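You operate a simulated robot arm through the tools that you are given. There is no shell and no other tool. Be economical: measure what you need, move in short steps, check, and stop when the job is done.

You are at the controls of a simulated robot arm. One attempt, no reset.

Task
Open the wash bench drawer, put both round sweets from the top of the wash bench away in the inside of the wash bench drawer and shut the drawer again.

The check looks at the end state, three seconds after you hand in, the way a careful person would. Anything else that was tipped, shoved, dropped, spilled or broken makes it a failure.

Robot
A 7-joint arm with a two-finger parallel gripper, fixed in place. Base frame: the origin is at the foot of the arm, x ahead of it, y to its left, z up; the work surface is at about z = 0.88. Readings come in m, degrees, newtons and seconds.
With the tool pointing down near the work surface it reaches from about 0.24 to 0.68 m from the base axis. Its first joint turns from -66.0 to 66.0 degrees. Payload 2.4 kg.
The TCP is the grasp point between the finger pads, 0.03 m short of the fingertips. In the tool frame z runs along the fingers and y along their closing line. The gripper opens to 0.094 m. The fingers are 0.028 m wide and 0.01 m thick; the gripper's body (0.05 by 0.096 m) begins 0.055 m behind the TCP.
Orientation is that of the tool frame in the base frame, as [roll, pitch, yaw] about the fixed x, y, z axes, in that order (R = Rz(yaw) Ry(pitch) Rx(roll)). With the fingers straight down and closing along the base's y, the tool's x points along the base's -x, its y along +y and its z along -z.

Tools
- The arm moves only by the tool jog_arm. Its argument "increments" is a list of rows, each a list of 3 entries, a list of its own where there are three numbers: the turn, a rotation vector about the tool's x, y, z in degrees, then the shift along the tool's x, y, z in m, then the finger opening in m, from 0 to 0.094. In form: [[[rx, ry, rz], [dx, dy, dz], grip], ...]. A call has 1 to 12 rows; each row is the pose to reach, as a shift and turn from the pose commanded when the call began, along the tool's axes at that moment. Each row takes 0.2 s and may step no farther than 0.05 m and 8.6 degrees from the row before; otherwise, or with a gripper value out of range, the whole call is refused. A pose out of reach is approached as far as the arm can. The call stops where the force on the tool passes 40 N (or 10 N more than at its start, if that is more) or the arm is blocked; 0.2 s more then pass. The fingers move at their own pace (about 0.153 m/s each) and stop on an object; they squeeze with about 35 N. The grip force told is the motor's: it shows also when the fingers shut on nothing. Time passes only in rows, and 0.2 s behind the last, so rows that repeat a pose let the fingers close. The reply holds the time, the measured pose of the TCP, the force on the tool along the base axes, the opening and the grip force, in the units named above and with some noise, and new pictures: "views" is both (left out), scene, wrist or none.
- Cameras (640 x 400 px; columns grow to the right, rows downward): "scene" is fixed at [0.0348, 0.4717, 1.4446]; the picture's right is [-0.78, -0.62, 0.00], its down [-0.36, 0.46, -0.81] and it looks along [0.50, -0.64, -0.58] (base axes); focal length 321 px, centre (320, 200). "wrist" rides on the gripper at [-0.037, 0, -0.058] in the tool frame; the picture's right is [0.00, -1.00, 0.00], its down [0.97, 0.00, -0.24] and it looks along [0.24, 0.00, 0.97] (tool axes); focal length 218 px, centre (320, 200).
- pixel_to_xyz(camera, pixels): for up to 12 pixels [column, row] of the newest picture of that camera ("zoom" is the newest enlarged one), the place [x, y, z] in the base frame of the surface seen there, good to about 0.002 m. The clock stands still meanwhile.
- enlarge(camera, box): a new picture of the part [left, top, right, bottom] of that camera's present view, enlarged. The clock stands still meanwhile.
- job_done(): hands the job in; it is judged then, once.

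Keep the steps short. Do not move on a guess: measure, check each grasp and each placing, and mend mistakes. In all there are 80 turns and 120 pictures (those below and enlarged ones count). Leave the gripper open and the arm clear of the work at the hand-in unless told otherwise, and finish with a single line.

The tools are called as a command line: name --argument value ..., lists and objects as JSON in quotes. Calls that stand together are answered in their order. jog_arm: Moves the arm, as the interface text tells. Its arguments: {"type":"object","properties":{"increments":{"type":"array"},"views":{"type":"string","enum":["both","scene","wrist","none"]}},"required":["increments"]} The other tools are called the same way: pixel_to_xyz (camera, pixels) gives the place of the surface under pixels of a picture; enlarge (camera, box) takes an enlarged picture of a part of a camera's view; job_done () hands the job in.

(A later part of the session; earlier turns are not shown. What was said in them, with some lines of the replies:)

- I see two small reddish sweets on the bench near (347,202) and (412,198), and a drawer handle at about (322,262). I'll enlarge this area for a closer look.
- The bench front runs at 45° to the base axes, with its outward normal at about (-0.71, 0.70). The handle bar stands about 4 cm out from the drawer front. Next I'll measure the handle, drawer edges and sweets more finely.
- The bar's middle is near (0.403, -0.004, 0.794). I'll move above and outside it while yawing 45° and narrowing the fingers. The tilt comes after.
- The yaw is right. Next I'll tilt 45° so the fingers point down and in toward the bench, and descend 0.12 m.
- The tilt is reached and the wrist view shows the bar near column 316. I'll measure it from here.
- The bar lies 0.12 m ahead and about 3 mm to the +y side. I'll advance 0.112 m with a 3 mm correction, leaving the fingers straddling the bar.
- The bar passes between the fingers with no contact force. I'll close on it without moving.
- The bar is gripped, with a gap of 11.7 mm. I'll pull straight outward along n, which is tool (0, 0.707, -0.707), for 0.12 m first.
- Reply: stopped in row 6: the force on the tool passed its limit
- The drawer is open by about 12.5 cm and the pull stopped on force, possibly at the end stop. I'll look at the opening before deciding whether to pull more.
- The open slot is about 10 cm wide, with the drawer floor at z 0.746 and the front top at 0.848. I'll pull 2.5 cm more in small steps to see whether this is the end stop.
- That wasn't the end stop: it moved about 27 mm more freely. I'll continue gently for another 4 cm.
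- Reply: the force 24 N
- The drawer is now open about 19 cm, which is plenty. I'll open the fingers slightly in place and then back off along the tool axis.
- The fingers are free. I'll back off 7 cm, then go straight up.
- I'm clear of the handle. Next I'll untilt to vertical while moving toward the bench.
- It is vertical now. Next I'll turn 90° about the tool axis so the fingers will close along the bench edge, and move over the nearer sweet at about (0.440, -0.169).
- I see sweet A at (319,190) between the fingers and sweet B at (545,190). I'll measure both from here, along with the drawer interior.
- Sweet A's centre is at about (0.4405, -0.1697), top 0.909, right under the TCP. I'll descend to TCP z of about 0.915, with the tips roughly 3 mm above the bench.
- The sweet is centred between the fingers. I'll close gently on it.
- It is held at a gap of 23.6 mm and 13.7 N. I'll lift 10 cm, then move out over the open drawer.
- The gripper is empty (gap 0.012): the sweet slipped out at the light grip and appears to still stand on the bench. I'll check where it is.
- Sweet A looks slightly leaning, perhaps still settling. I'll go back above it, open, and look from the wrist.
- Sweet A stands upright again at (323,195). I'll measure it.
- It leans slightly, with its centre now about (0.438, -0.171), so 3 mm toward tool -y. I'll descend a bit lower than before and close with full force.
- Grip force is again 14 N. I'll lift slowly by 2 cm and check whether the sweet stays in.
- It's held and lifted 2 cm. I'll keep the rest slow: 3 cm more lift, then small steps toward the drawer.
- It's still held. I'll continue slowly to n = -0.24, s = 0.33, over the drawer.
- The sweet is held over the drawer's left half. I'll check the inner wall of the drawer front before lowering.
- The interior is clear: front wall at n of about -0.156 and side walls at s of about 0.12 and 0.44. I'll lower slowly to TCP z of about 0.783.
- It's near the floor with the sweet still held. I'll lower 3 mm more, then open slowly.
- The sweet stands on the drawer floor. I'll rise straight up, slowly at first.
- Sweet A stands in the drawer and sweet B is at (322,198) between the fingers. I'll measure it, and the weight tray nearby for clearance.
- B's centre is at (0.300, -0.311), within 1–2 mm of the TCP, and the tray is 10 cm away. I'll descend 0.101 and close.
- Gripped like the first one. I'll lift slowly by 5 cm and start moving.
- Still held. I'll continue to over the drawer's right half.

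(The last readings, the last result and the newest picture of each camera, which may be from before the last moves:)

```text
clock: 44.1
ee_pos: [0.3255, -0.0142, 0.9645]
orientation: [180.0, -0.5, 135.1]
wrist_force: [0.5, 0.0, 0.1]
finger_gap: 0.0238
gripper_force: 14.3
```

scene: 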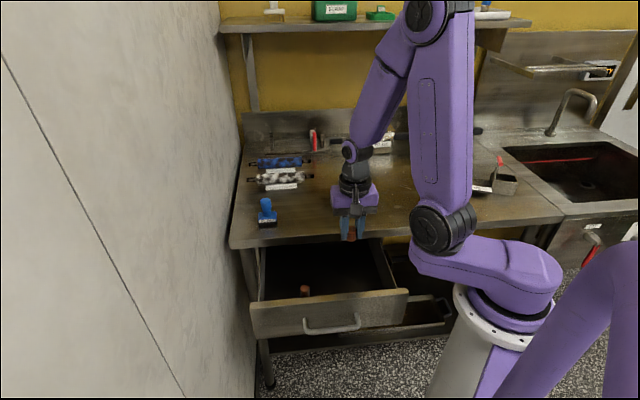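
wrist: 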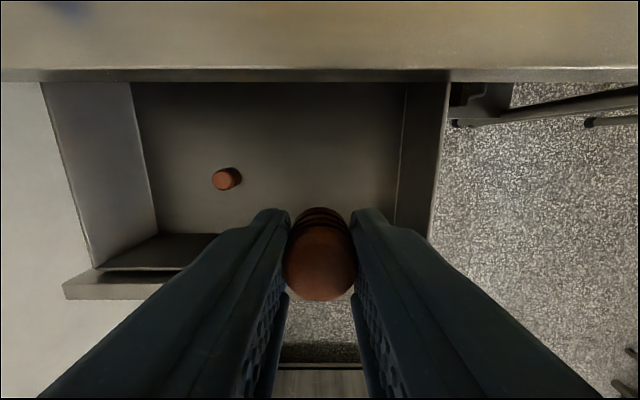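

B is held over the drawer, about 11 cm from sweet A and 10 cm from the right wall. I'll lower slowly.

jog_arm --increments '[[[0, 0, 0], [0, 0, 0.005], 0.0], [[0, 0, 0], [0, 0, 0.018], 0.0], [[0, 0, 0], [0, 0, 0.036], 0.0], [[0, 0, 0], [0, 0, 0.055], 0.0], [[0, 0, 0], [0, 0, 0.075], 0.0], [[0, 0, 0], [0, 0, 0.095], 0.0], [[0, 0, 0], [0, 0, 0.115], 0.0], [[0, 0, 0], [0, 0, 0.133], 0.0], [[0, 0, 0], [0, 0, 0.15], 0.0], [[0, 0, 0], [0, 0, 0.165], 0.0], [[0, 0, 0], [0, 0, 0.177], 0.0], [[0, 0, 0], [0, 0, 0.184], 0.0]]'

```text
clock: 46.7
ee_pos: [0.3254, -0.0135, 0.779]
orientation: [179.9, -0.5, 135.2]
wrist_force: [0.1, 0.1, -0.2]
finger_gap: 0.0234
gripper_force: 13.9
```

scene: 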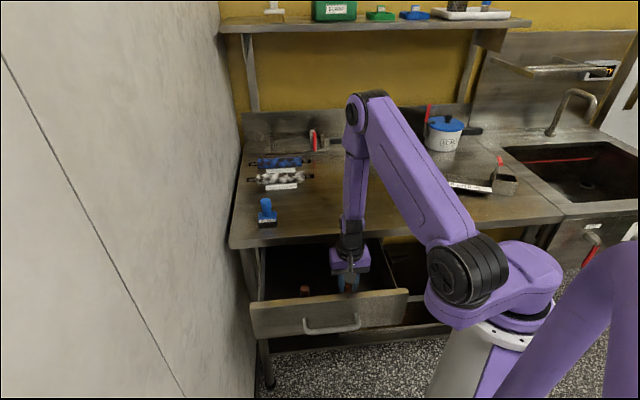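
wrist: 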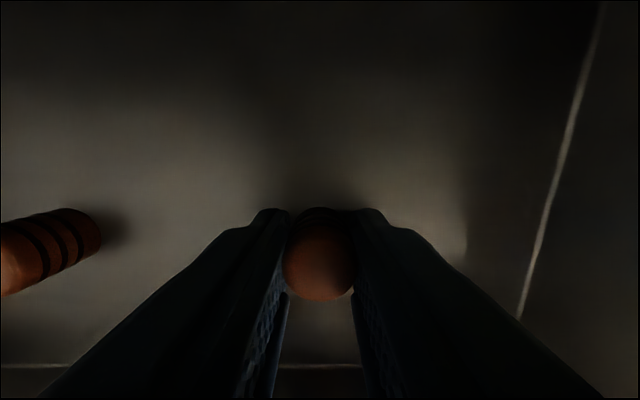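

It's at the floor. I'll open slowly, then rise.

jog_arm --increments '[[[0, 0, 0], [0, 0, 0], 0.024], [[0, 0, 0], [0, 0, 0], 0.03], [[0, 0, 0], [0, 0, 0], 0.05], [[0, 0, 0], [0, 0, 0], 0.05], [[0, 0, 0], [0, 0, -0.015], 0.05], [[0, 0, 0], [0, 0, -0.05], 0.05], [[0, 0, 0], [0, 0, -0.095], 0.05], [[0, 0, 0], [0, 0, -0.14], 0.05], [[0, 0, 0], [0, 0, -0.185], 0.05], [[0, 0, 0], [0, 0, -0.23], 0.05], [[0, 0, 0], [0, 0, -0.275], 0.05], [[0, 0, 0], [0, 0, -0.3], 0.05]]'

```text
clock: 49.3
ee_pos: [0.3266, -0.0159, 1.0801]
orientation: [-180.0, -0.4, 135.1]
wrist_force: [-0.6, -0.7, -0.2]
finger_gap: 0.0498
gripper_force: 0.0
```

scene: 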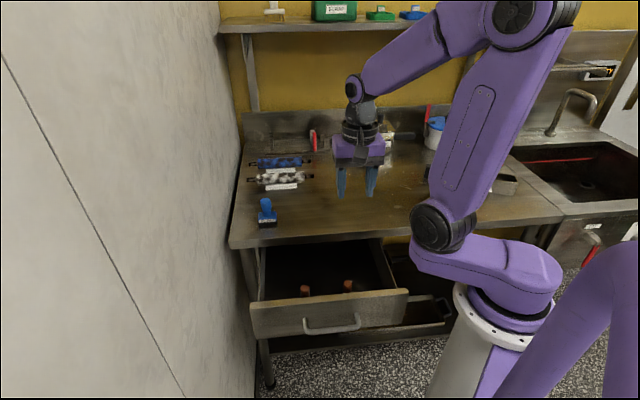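
wrist: 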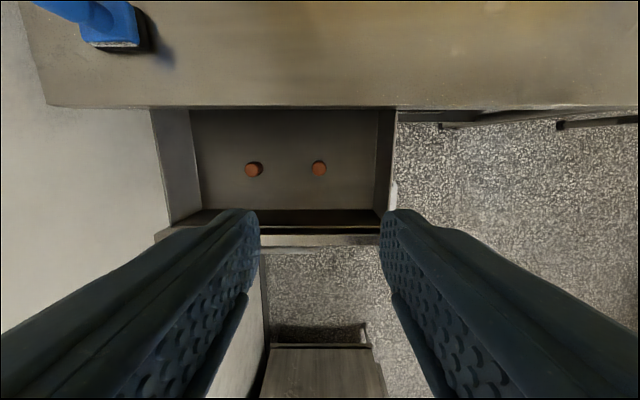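

Both sweets stand in the drawer. To shut it I'll go back to the handle the way I came, first undoing the 90° turn.

jog_arm --increments '[[[0, 0, -8.2], [0.005, 0.0014, 0], 0.028], [[0, 0, -16.4], [0.01, 0.0028, 0], 0.028], [[0, 0, -24.6], [0.015, 0.0043, 0], 0.028], [[0, 0, -32.8], [0.02, 0.0057, 0], 0.028], [[0, 0, -41], [0.025, 0.0071, 0], 0.028], [[0, 0, -49.2], [0.03, 0.0086, 0], 0.028], [[0, 0, -57.4], [0.035, 0.01, 0], 0.028], [[0, 0, -65.6], [0.04, 0.0115, 0], 0.028], [[0, 0, -73.8], [0.045, 0.013, 0], 0.028], [[0, 0, -82], [0.05, 0.0145, 0], 0.028], [[0, 0, -90], [0.0537, 0.0157, 0], 0.028], [[0, 0, -90], [0.0537, 0.0157, 0], 0.028]]' --views "none"

```text
clock: 51.9
ee_pos: [0.3001, 0.0345, 1.0805]
orientation: [179.5, 0.1, -134.8]
wrist_force: [0.5, 1.1, -0.3]
finger_gap: 0.0281
gripper_force: 0.1
```

Now I'll tilt 45° again and move outward, over the front of the handle.

jog_arm --increments '[[[7.6, 0, 0], [-0.0071, 0.0238, 0.0043], 0.028], [[15.2, 0, 0], [-0.0143, 0.0475, 0.0087], 0.028], [[22.8, 0, 0], [-0.0214, 0.0713, 0.013], 0.028], [[30.4, 0, 0], [-0.0285, 0.095, 0.0173], 0.028], [[38, 0, 0], [-0.0357, 0.1188, 0.0217], 0.028], [[45.5, 0, 0], [-0.0428, 0.1425, 0.026], 0.028], [[45.5, 0, 0], [-0.0428, 0.1425, 0.026], 0.028]]'

```text
clock: 53.5
ee_pos: [0.2275, 0.1659, 1.0562]
orientation: [-135.0, 0.1, -135.0]
wrist_force: [0.8, -0.2, 0.3]
finger_gap: 0.0278
gripper_force: 0.0
```

scene: 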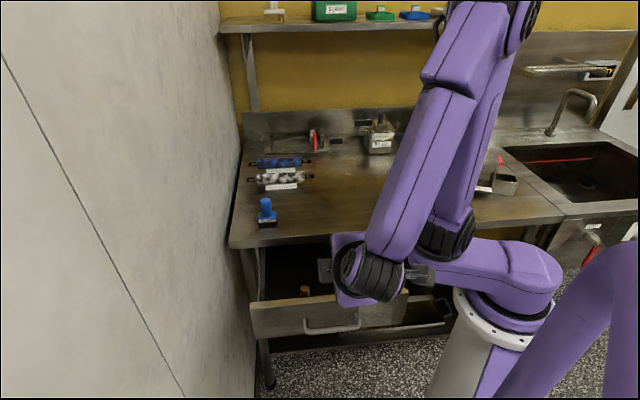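
wrist: 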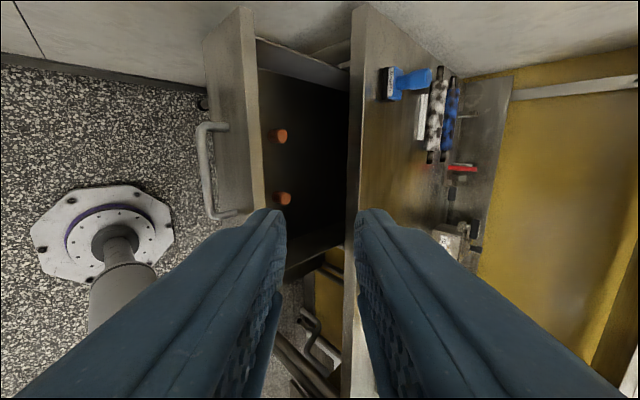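

The handle is visible on the left at (205,170). I'll go down the same vertical line I came up, to the back-off pose (0.229, 0.169, 0.85).

jog_arm --increments '[[[0, 0, 0], [-0.001, 0.025, 0.025], 0.028], [[0, 0, 0], [-0.002, 0.055, 0.055], 0.028], [[0, 0, 0], [-0.003, 0.085, 0.085], 0.028], [[0, 0, 0], [-0.003, 0.115, 0.115], 0.028], [[0, 0, 0], [-0.003, 0.135, 0.135], 0.028], [[0, 0, 0], [-0.003, 0.1455, 0.145], 0.028], [[0, 0, 0], [-0.003, 0.1455, 0.145], 0.028]]' --views "wrist"

```text
clock: 55.1
ee_pos: [0.2301, 0.1675, 0.8487]
orientation: [-134.9, 0.1, -134.9]
wrist_force: [-0.5, -0.4, -0.1]
finger_gap: 0.0279
gripper_force: 0.1
```

wrist: 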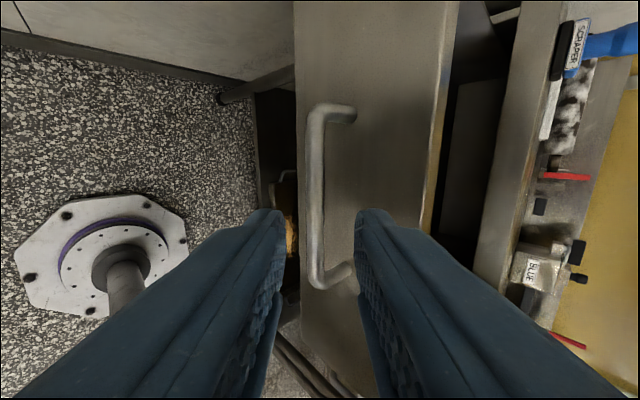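

The bar is lined up between the fingers. I'll advance 0.068 m and close.

jog_arm --increments '[[[0, 0, 0], [0, 0, 0.025], 0.028], [[0, 0, 0], [0, 0, 0.05], 0.028], [[0, 0, 0], [0, 0, 0.068], 0.028], [[0, 0, 0], [0, 0, 0.068], 0.028], [[0, 0, 0], [0, 0, 0.068], 0.0], [[0, 0, 0], [0, 0, 0.068], 0.0]]' --views "wrist"

```text
clock: 56.5
ee_pos: [0.2644, 0.1342, 0.8008]
orientation: [-135.3, 0.1, -135.0]
wrist_force: [2.3, 1.1, -32.1]
finger_gap: 0.0118
gripper_force: 45.1
```

wrist: 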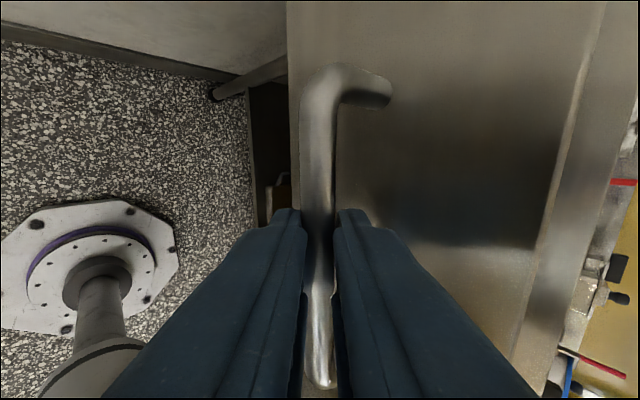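

Gripped at 11.8 mm, but with a 32 N downward preload. I'll drop 2 mm to relieve it.

jog_arm --increments '[[[0, 0, 0], [0, 0.0014, 0.0014], 0.0], [[0, 0, 0], [0, 0.0014, 0.0014], 0.0]]' --views "none"

```text
clock: 57.1
ee_pos: [0.2656, 0.1337, 0.802]
orientation: [-134.8, 0.2, -134.9]
wrist_force: [10.5, 8.6, 5.1]
finger_gap: 0.0118
gripper_force: 45.4
```

The preload is relieved. I'll push slowly inward along tool (0, -0.707, 0.707), first about 0.10 m with small accelerations so the sweets stay put.

jog_arm --increments '[[[0, 0, 0], [0, -0.0014, 0.0014], 0], [[0, 0, 0], [0, -0.0042, 0.0042], 0], [[0, 0, 0], [0, -0.0085, 0.0085], 0], [[0, 0, 0], [0, -0.0141, 0.0141], 0], [[0, 0, 0], [0, -0.0205, 0.0205], 0], [[0, 0, 0], [0, -0.0276, 0.0276], 0], [[0, 0, 0], [0, -0.0346, 0.0346], 0], [[0, 0, 0], [0, -0.0417, 0.0417], 0], [[0, 0, 0], [0, -0.0481, 0.0481], 0], [[0, 0, 0], [0, -0.0537, 0.0537], 0], [[0, 0, 0], [0, -0.0573, 0.0573], 0], [[0, 0, 0], [0, -0.0587, 0.0587], 0]]'

```text
clock: 59.7
ee_pos: [0.3241, 0.0746, 0.7991]
orientation: [-135.0, 0.0, -134.9]
wrist_force: [9.4, 11.3, 17.1]
finger_gap: 0.0116
gripper_force: 44.9
```

scene: 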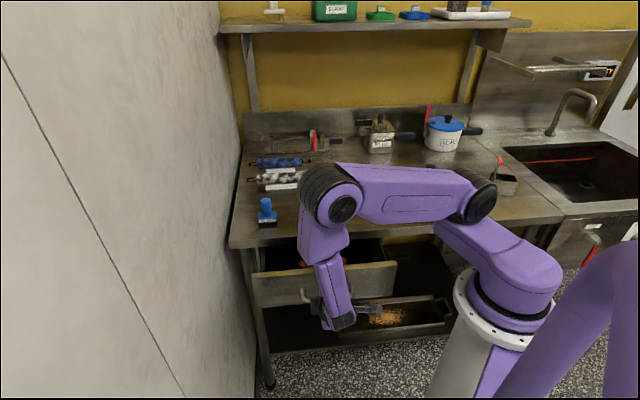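
wrist: 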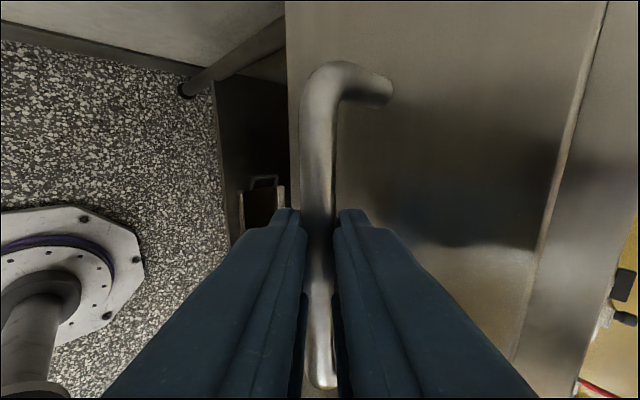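

Moving fine, with about 0.105 m left. I'll continue, easing up 1 mm, and stop 1.5 cm short.

jog_arm --increments '[[[0, 0, 0], [0, -0.0021, 0.0007], 0], [[0, 0, 0], [0, -0.0049, 0.0035], 0], [[0, 0, 0], [0, -0.0092, 0.0078], 0], [[0, 0, 0], [0, -0.0148, 0.0134], 0], [[0, 0, 0], [0, -0.0212, 0.0198], 0], [[0, 0, 0], [0, -0.0283, 0.0269], 0], [[0, 0, 0], [0, -0.0353, 0.0339], 0], [[0, 0, 0], [0, -0.0424, 0.041], 0], [[0, 0, 0], [0, -0.0488, 0.0474], 0], [[0, 0, 0], [0, -0.0551, 0.0537], 0], [[0, 0, 0], [0, -0.0608, 0.0594], 0], [[0, 0, 0], [0, -0.0644, 0.063], 0]]' --views "scene"

```text
clock: 62.3
ee_pos: [0.387, 0.0123, 0.8007]
orientation: [-135.0, 0.0, -134.9]
wrist_force: [10.5, 12.1, -3.9]
finger_gap: 0.0118
gripper_force: 45.5
```

scene: 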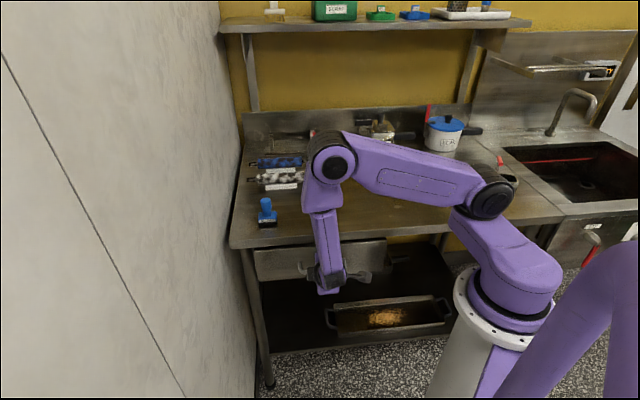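

About 1.6 cm is left. I'll press on gently until it seats.

jog_arm --increments '[[[0, 0, 0], [0, -0.002, 0.002], 0], [[0, 0, 0], [0, -0.005, 0.005], 0], [[0, 0, 0], [0, -0.008, 0.008], 0], [[0, 0, 0], [0, -0.0106, 0.0106], 0], [[0, 0, 0], [0, -0.012, 0.012], 0], [[0, 0, 0], [0, -0.0127, 0.0127], 0]]' --views "scene"

```text
clock: 63.7
ee_pos: [0.3988, 0.001, 0.7989]
orientation: [-135.6, 0.1, -134.7]
wrist_force: [-7.8, 3.7, 5.3]
finger_gap: 0.0115
gripper_force: 44.8
stopped in row 6: the force on the tool passed its limit (the readings are from after the stop); the commanded pose is now the measured one
```

scene: 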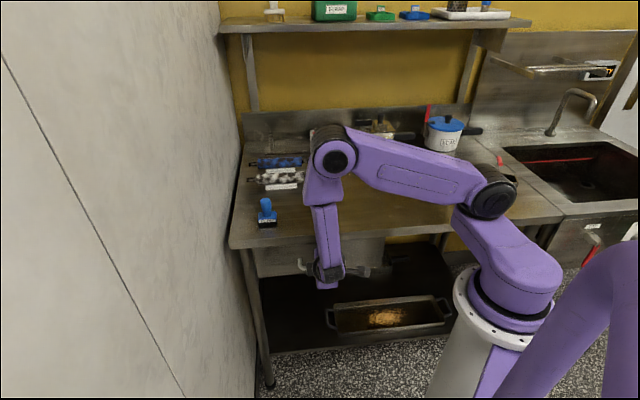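

It's seated: the TCP is at the same spot as when the drawer was first gripped shut, and the force limit confirms contact. I'll open slightly in place, then back off along the tool axis.

jog_arm --increments '[[[0, 0, 0], [0, 0, 0], 0.026], [[0, 0, 0], [0, 0, 0], 0.026], [[0, 0, 0], [0, 0, -0.01], 0.026], [[0, 0, 0], [0, 0, -0.03], 0.026], [[0, 0, 0], [0, 0, -0.06], 0.026], [[0, 0, 0], [0, 0, -0.1], 0.04], [[0, 0, 0], [0, -0.03, -0.13], 0.06], [[0, 0, 0], [0, -0.06, -0.16], 0.08], [[0, 0, 0], [0, -0.09, -0.19], 0.09], [[0, 0, 0], [0, -0.12, -0.22], 0.09], [[0, 0, 0], [0, -0.15, -0.25], 0.09], [[0, 0, 0], [0, -0.15, -0.25], 0.09]]'

```text
clock: 66.3
ee_pos: [0.3488, 0.0504, 1.0848]
orientation: [-135.6, -0.1, -134.6]
wrist_force: [0.1, -0.8, 0.3]
finger_gap: 0.0899
gripper_force: 0.1
```

scene: 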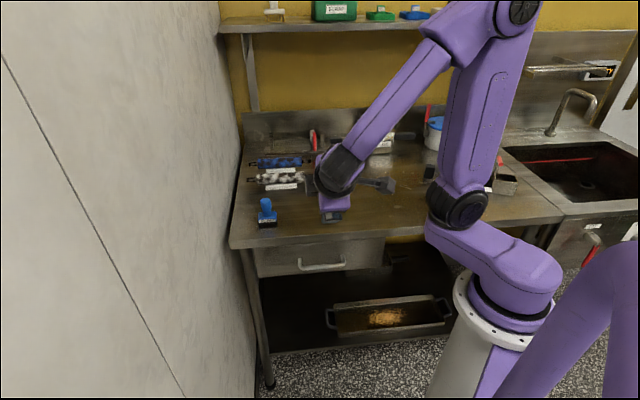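
wrist: 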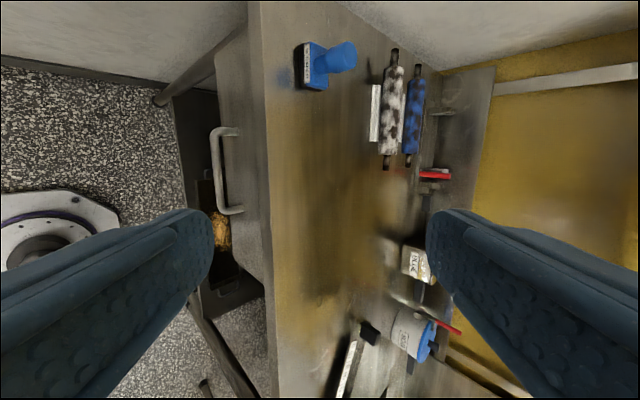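

I'm clear of the bench and the drawer looks shut. I'll confirm the front's position against the first readings.

enlarge --camera "scene" --box '[230, 140, 480, 300]'

pixel_to_xyz --camera "scene" --pixels '[[258, 262], [383, 245], [320, 250], [322, 267]]'

```text
2.50 times, centred on (355, 220) of scene
```

zoom: 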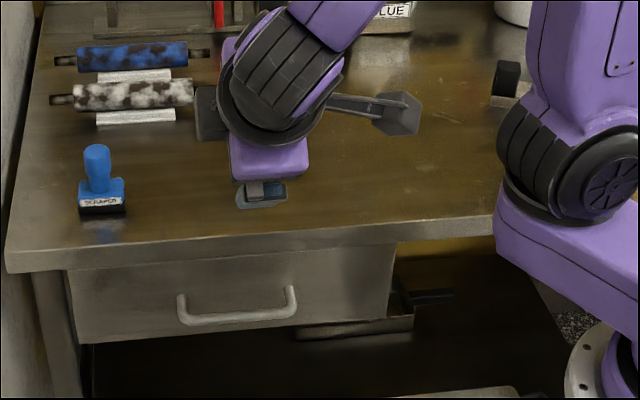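

```text
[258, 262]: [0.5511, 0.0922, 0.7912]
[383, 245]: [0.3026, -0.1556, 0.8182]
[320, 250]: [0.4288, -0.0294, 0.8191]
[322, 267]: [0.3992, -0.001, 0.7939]
```

The drawer front reads the same as at the start, so it is fully shut. Nothing else in view has moved, the gripper is open and the arm is clear. I'm handing in.

job_done

```text
The job is handed in.
```

Both sweets were set upright in the wash bench drawer and the drawer is fully shut; on the first try one sweet slipped out of the grip but stayed on the bench, and nothing else in view moved.
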